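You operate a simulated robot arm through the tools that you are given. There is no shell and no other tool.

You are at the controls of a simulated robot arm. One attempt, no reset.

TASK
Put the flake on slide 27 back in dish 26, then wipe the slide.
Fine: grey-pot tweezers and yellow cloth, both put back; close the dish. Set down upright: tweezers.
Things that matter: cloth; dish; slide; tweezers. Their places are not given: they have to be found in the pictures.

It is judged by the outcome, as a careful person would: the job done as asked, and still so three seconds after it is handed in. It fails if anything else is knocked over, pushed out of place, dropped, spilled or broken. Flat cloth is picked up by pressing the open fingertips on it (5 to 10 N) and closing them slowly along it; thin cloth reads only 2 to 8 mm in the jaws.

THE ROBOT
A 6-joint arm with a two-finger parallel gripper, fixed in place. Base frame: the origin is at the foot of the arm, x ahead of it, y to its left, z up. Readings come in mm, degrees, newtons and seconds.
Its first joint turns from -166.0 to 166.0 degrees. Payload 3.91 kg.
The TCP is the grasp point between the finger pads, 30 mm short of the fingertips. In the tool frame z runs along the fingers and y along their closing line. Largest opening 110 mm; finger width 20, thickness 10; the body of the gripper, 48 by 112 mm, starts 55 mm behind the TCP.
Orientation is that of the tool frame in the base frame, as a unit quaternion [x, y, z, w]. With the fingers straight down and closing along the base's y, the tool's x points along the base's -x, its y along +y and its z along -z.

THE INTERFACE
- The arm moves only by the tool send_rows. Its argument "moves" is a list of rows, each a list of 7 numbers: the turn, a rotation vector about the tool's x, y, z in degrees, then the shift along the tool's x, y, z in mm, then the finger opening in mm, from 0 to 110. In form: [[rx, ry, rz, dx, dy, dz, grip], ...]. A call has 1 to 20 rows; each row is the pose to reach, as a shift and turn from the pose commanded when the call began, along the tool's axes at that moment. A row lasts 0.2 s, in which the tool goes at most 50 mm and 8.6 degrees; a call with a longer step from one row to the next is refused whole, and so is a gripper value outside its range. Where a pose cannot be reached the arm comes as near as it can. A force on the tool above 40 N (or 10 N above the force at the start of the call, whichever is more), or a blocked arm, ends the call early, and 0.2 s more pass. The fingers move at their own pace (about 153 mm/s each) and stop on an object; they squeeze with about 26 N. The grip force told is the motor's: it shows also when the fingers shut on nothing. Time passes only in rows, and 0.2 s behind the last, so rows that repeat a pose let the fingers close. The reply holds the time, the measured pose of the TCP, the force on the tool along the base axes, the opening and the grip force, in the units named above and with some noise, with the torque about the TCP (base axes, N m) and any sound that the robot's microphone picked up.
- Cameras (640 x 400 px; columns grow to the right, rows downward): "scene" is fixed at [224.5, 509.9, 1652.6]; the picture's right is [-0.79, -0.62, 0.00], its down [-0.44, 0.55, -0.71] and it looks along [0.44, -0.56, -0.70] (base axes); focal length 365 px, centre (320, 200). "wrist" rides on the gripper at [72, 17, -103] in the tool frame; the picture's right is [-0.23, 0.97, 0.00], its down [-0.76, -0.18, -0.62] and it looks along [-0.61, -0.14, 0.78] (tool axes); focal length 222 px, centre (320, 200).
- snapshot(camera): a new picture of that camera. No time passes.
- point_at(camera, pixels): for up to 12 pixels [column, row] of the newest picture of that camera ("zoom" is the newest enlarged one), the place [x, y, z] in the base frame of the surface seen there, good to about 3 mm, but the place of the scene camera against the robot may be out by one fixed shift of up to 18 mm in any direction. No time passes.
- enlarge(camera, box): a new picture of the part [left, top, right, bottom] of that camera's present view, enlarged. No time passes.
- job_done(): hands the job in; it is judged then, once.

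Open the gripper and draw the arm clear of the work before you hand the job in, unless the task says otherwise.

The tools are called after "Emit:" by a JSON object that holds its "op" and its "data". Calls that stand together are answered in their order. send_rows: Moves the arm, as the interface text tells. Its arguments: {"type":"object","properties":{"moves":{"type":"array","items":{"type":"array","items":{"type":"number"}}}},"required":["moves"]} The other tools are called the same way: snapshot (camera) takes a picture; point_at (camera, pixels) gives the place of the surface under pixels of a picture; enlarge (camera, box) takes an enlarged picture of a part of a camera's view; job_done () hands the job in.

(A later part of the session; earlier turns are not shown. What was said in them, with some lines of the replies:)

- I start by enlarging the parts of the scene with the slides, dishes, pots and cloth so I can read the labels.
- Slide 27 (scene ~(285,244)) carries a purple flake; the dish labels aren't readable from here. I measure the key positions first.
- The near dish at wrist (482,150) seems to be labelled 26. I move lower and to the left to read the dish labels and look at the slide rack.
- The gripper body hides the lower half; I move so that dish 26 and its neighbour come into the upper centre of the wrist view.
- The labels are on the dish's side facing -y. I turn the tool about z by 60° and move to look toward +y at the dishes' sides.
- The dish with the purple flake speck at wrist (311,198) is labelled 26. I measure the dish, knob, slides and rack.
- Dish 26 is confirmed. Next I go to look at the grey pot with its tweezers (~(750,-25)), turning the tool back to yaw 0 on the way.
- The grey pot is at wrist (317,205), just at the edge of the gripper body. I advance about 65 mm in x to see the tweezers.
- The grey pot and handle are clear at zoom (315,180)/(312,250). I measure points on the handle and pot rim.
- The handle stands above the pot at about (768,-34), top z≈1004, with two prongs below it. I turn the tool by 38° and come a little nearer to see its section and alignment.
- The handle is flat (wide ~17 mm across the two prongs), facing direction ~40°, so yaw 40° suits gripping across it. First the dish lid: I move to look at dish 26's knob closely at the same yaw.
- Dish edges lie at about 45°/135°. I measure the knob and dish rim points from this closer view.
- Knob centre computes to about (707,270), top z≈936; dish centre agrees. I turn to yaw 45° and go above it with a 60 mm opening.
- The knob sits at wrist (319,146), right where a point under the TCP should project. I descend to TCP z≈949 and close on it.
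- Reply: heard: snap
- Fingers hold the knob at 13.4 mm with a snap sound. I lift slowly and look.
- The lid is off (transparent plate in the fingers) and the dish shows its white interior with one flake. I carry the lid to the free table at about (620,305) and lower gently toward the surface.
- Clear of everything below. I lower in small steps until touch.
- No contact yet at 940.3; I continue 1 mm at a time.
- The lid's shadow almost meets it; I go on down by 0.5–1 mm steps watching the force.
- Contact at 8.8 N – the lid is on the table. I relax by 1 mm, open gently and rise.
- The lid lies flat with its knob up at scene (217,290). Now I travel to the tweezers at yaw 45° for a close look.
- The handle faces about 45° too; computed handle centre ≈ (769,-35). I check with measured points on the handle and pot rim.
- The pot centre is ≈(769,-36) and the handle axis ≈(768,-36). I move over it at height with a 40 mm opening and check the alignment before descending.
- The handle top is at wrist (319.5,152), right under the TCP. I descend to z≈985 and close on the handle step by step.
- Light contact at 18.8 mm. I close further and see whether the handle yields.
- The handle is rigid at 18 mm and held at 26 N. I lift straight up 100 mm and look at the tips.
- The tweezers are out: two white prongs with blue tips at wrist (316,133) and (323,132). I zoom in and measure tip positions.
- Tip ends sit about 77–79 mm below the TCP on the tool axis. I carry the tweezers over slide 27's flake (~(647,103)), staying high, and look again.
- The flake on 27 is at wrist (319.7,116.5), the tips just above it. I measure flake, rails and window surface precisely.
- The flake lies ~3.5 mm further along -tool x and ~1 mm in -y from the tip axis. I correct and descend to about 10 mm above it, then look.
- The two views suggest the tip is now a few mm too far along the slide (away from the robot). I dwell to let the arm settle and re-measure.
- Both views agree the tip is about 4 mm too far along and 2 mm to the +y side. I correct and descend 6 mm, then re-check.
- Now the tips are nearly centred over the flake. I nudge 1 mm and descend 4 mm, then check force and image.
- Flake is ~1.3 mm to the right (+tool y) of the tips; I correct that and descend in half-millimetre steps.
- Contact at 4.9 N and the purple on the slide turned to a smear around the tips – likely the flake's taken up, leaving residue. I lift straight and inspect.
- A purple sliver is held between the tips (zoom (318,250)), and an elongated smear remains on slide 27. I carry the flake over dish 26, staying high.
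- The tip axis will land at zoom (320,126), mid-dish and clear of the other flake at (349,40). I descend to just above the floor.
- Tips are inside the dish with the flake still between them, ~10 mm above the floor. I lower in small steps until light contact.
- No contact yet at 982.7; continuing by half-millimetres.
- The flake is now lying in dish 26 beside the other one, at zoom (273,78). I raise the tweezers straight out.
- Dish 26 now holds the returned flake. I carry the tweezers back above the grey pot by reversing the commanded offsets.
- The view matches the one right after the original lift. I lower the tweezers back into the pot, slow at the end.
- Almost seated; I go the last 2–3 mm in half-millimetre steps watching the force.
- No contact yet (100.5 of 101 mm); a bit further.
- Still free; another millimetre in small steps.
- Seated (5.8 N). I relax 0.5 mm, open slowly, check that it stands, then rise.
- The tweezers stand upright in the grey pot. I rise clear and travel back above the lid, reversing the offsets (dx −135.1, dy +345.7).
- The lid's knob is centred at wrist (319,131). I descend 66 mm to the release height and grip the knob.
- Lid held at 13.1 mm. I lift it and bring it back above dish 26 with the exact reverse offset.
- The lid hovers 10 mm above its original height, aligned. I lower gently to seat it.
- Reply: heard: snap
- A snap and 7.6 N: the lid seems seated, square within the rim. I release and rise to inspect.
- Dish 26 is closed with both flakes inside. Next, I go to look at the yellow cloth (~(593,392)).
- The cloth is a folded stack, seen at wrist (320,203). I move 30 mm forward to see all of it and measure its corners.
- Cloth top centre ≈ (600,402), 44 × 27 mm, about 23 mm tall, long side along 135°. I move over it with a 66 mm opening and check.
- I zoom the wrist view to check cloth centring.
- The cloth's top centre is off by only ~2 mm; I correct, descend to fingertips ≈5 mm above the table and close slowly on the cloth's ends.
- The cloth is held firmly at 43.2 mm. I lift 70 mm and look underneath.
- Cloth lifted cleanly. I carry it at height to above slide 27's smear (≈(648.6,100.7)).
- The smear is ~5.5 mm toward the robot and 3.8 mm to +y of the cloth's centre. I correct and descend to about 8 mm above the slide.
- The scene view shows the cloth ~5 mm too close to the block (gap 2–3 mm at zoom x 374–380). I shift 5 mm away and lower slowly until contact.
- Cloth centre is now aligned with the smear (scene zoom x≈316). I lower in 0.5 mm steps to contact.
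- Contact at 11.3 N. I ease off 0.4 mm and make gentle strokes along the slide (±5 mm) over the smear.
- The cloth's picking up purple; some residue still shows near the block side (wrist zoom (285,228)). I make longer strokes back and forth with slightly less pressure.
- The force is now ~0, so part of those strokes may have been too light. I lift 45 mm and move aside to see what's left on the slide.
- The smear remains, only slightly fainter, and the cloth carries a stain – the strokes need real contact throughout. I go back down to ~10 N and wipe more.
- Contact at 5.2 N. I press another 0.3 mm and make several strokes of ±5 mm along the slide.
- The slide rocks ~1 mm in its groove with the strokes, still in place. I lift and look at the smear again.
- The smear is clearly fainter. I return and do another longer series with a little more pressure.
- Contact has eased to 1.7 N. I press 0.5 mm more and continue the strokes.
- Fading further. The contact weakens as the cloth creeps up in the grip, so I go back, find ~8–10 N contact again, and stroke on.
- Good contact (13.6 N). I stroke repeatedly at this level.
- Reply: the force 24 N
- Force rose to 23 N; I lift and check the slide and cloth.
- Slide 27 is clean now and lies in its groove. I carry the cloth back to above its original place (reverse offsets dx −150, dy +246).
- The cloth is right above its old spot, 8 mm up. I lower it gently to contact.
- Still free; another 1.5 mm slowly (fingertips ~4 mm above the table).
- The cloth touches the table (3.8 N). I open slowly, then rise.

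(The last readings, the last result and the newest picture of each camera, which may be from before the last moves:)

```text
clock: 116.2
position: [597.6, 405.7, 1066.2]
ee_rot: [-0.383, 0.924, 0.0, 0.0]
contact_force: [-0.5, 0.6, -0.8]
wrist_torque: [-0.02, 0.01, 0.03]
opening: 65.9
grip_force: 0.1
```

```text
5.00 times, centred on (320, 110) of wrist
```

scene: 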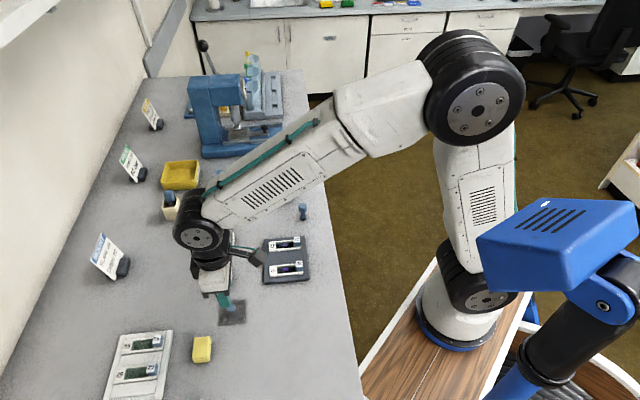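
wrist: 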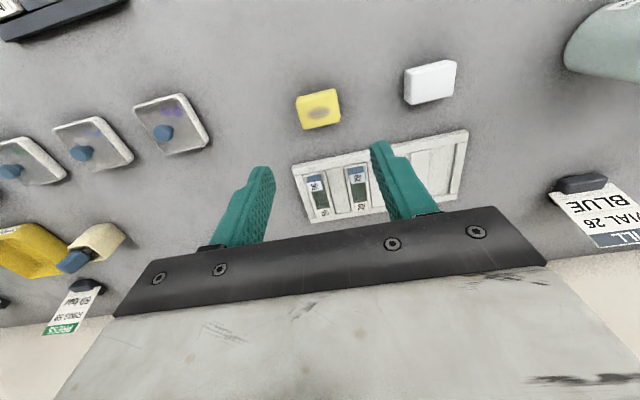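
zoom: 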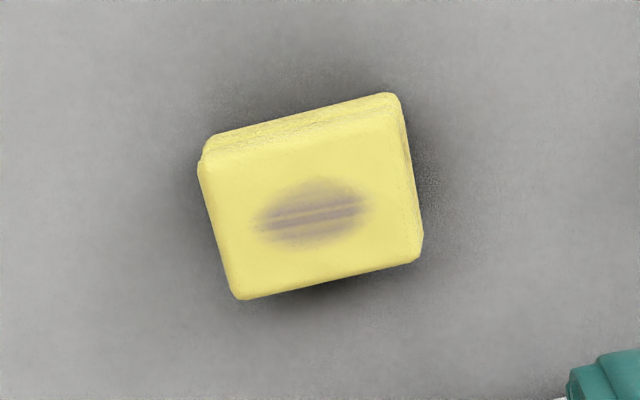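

The cloth is back in its place, flat. I raise the arm and draw it clear toward the starting pose, then check everything.

Emit:
{"op": "send_rows", "data": {"moves": [[0, 0, 0, 0, 0, -40, 66], [0, 0, 0, 0, 0, -80, 66], [0, 0, 0, 0, 0, -126, 80], [0, 0, 0, 34, -22, -126, 100], [0, 0, 0, 68, -45, -126, 100], [0, 0, 0, 103, -67, -126, 100], [0, 0, 0, 137, -89, -126, 100], [0, 0, 0, 172, -112, -126, 100], [0, 0, 0, 206, -134, -126, 100], [0, 0, 0, 240, -156, -126, 100], [0, 0, 0, 275, -179, -126, 100], [0, 0, 0, 309, -201, -126, 100], [0, 0, 0, 343.6, -223.4, -126, 100], [0, 0, 0, 343.6, -223.4, -126, 100]]}}

Emit:
{"op": "snapshot", "data": {"camera": "scene"}}

Emit:
{"op": "enlarge", "data": {"camera": "scene", "box": [150, 130, 330, 240]}}

Emit:
{"op": "enlarge", "data": {"camera": "scene", "box": [190, 190, 330, 300]}}

Emit:
{"op": "enlarge", "data": {"camera": "scene", "box": [90, 310, 230, 400]}}

```text
clock: 119.2
position: [512.5, 2.3, 1188.3]
ee_rot: [-0.383, 0.924, 0.0, -0.001]
contact_force: [0.9, -0.7, 0.0]
wrist_torque: [0.0, 0.01, 0.02]
opening: 99.9
grip_force: 0.0
```

```text
taken
```

scene: 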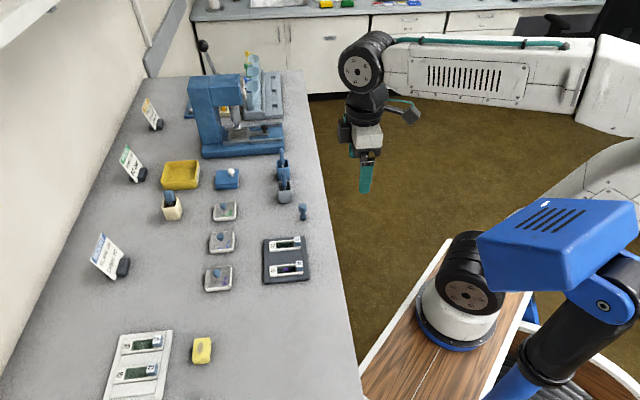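

```text
3.56 times, centred on (240, 185) of scene
```

zoom: 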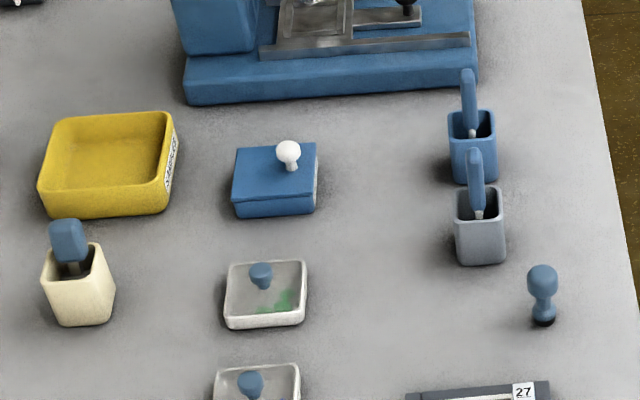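

```text
3.64 times, centred on (260, 245) of scene
```

zoom: 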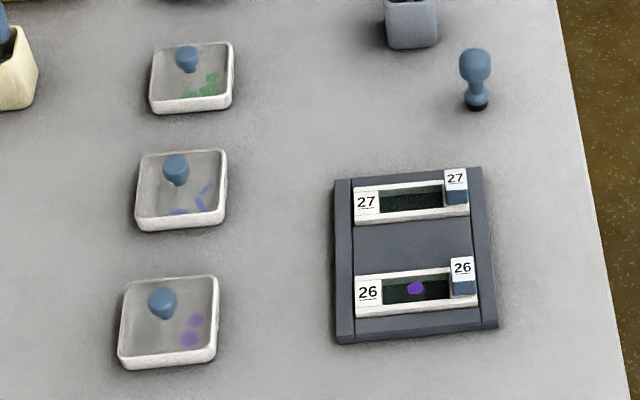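

```text
4.44 times, centred on (160, 355) of scene
```

zoom: 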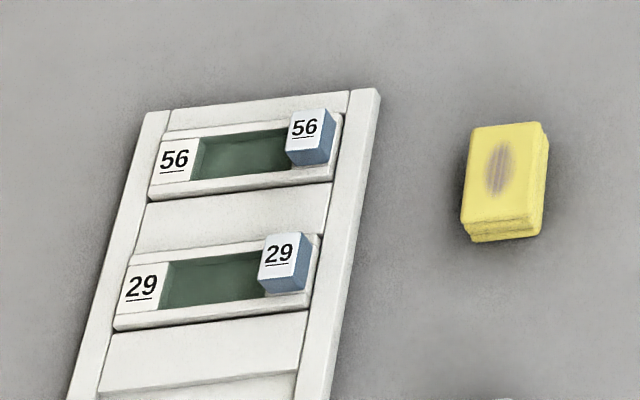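

Everything appears in place: slide 27 clean, dish 26 closed with both flakes, tweezers upright, cloth back. One last close look at slide 27 and the dish before handing in.

Emit:
{"op": "enlarge", "data": {"camera": "scene", "box": [262, 232, 312, 282]}}

Emit:
{"op": "enlarge", "data": {"camera": "scene", "box": [195, 255, 245, 300]}}

Emit:
{"op": "enlarge", "data": {"camera": "scene", "box": [265, 145, 305, 210]}}

```text
8.00 times, centred on (287, 257) of scene
```

zoom: 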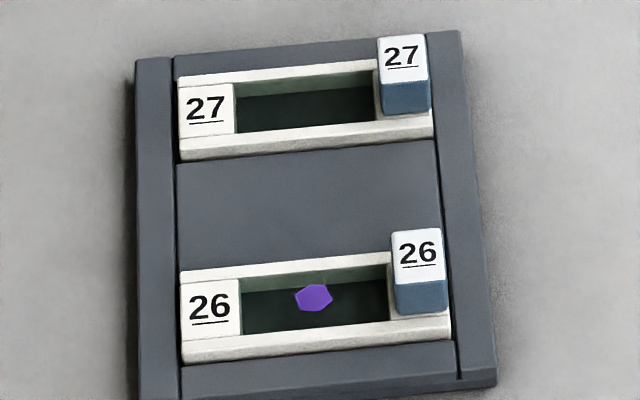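

```text
8.89 times, centred on (220, 278) of scene
```

zoom: 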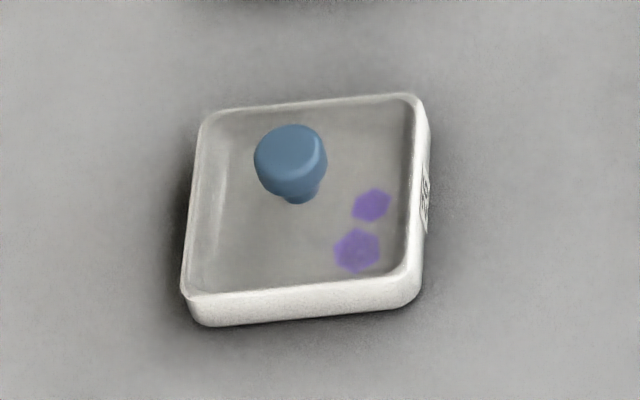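

```text
6.15 times, centred on (285, 178) of scene
```

zoom: 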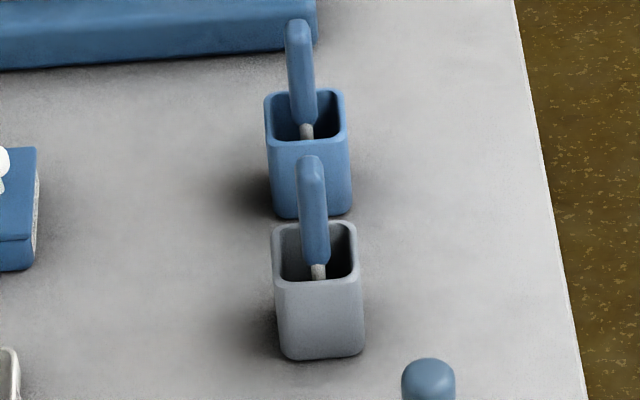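

Lid corner at zoom (185,292) looks marginally different from flush; I compare with its neighbour dish 27.

Emit:
{"op": "enlarge", "data": {"camera": "scene", "box": [198, 220, 248, 265]}}

Emit:
{"op": "snapshot", "data": {"camera": "wrist"}}

Emit:
{"op": "enlarge", "data": {"camera": "scene", "box": [200, 278, 225, 298]}}

```text
8.89 times, centred on (223, 242) of scene
```

zoom: 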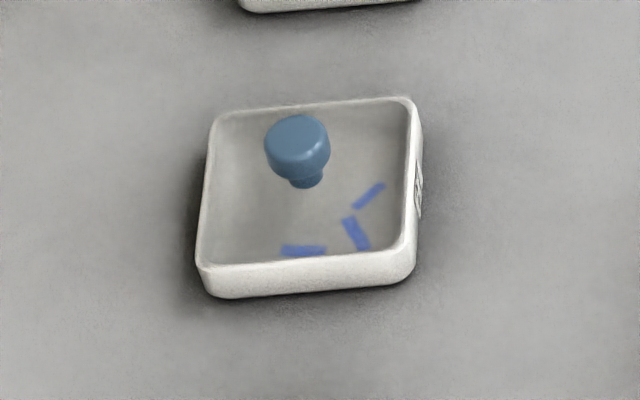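

```text
taken
```

wrist: 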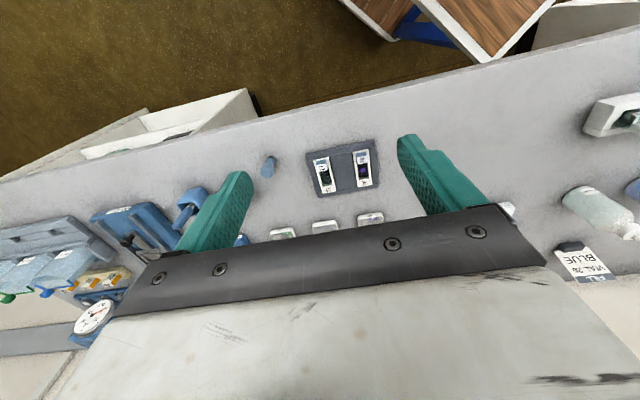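

```text
16.00 times, centred on (212, 288) of scene
```

zoom: 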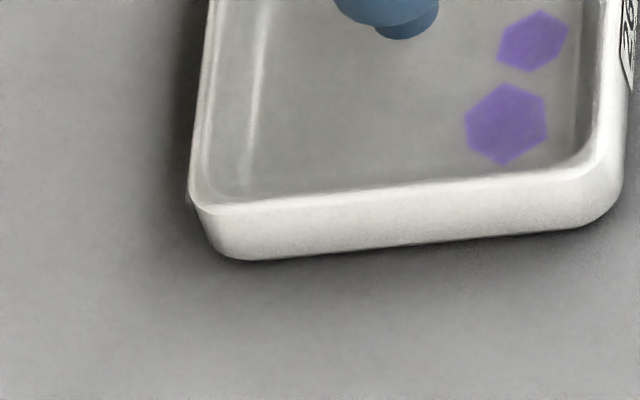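

The lid looks flat but its corner seems ~1 mm off the dish's rounded corner. I go back for a close look with the wrist camera to be sure it's seated.

Emit:
{"op": "send_rows", "data": {"moves": [[0, 0, 0, -35, 9, 15, 100], [0, 0, 0, -70, 19, 30, 100], [0, 0, 0, -105, 28, 45, 100], [0, 0, 0, -140, 37, 60, 100], [0, 0, 0, -175, 47, 80, 100], [0, 0, 0, -210, 56, 110, 100], [0, 0, 0, -240, 64, 145, 100], [0, 0, 0, -265, 71, 183, 100], [0, 0, 0, -265, 71, 188, 100], [0, 0, 0, -265, 71, 188, 100]]}}

Emit:
{"op": "snapshot", "data": {"camera": "wrist"}}

Emit:
{"op": "enlarge", "data": {"camera": "wrist", "box": [280, 140, 360, 210]}}

Emit:
{"op": "enlarge", "data": {"camera": "wrist", "box": [140, 130, 300, 230]}}

```text
clock: 121.4
position: [648.0, 238.5, 999.8]
ee_rot: [-0.382, 0.924, 0.0, 0.001]
contact_force: [-1.0, -0.3, -0.4]
wrist_torque: [-0.01, -0.01, 0.0]
opening: 100.1
grip_force: 0.1
```

```text
taken
```

wrist: 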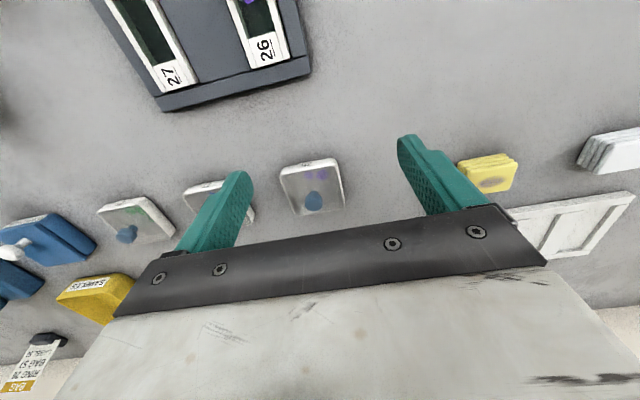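

```text
5.71 times, centred on (320, 175) of wrist
```

zoom: 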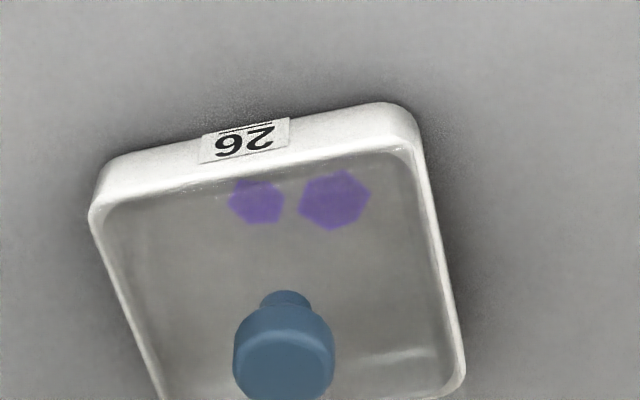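

```text
4.00 times, centred on (220, 180) of wrist
```

zoom: 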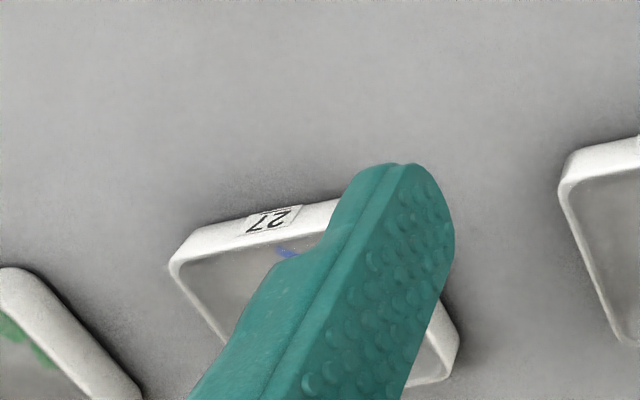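

The lid looks flush and square, as at the start. I check the knob height against the initial ~935 mm.

Emit:
{"op": "point_at", "data": {"camera": "zoom", "pixels": [[320, 50]]}}

Emit:
{"op": "point_at", "data": {"camera": "wrist", "pixels": [[313, 203], [315, 206], [311, 206], [313, 208], [318, 203]]}}

```text
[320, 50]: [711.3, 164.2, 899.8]
```

```text
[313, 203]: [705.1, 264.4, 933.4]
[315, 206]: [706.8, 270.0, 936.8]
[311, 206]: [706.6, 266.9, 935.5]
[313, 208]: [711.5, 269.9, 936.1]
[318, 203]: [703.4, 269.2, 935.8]
```

The knob top is at ~936 mm, same as at the start, so the lid is seated. I withdraw the arm again.

Emit:
{"op": "send_rows", "data": {"moves": [[0, 0, 0, 0, 0, -40, 100], [0, 0, 0, 10, 0, -80, 100], [0, 0, 0, 45, -10, -110, 100], [0, 0, 0, 85, -20, -140, 100], [0, 0, 0, 125, -30, -165, 100], [0, 0, 0, 165, -42, -188, 100], [0, 0, 0, 205, -54, -188, 100], [0, 0, 0, 240, -64, -188, 100], [0, 0, 0, 265, -71, -188, 100], [0, 0, 0, 265, -71, -188, 100]]}}

Emit:
{"op": "snapshot", "data": {"camera": "scene"}}

```text
refused: row 4 steps farther than a row can; nothing moved
```

```text
taken
```

scene: 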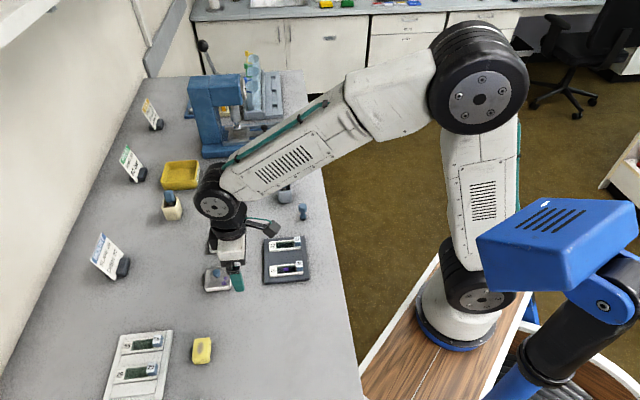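

The call was refused for a too-long step; I resend with smaller steps.

Emit:
{"op": "send_rows", "data": {"moves": [[0, 0, 0, 0, 0, -40, 100], [0, 0, 0, 5, 0, -80, 100], [0, 0, 0, 30, -8, -110, 100], [0, 0, 0, 60, -16, -135, 100], [0, 0, 0, 90, -24, -155, 100], [0, 0, 0, 125, -33, -170, 100], [0, 0, 0, 160, -42, -180, 100], [0, 0, 0, 195, -52, -188, 100], [0, 0, 0, 230, -62, -188, 100], [0, 0, 0, 265, -71, -188, 100], [0, 0, 0, 265, -71, -188, 100]]}}

Emit:
{"op": "snapshot", "data": {"camera": "scene"}}

```text
clock: 123.8
position: [512.0, 1.6, 1187.3]
ee_rot: [-0.383, 0.924, 0.001, -0.001]
contact_force: [0.4, -1.1, 0.2]
wrist_torque: [-0.02, 0.01, -0.03]
opening: 99.8
grip_force: 0.1
```

```text
taken
```

scene: 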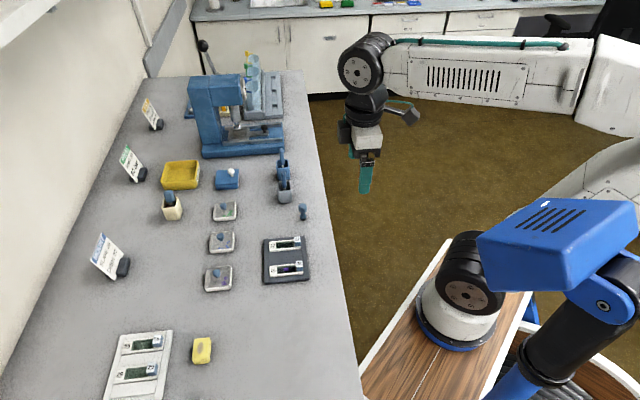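

The arm is clear with the gripper open. Slide 27 is clean, dish 26 is closed, and the tweezers and cloth are back in place, so I hand the job in.

Emit:
{"op": "job_done", "data": {}}

```text
The job is handed in.
```

The flake from slide 27 is back in dish 26 and the slide is wiped clean. I've handed the job in, but no verdict has come back yet.

- **Dish 26:** the lid is back on and closed. Its knob sits at about 936 mm, the same height as at the start. The dish now holds two purple flakes: the returned one and the one already there.
- **Slide 27:** lifting the flake left a purple smear. It took several rounds of wiping, and none shows in the last close-ups. The slide moved about 1 mm along its groove and is still seated in the rack.
- **Tweezers:** they are standing upright in the grey pot.
- **Yellow cloth:** it is back in its original spot, still folded, with a purple stain from the wiping.

Nothing else looks moved or knocked over. The gripper is open and the arm is clear of the bench.
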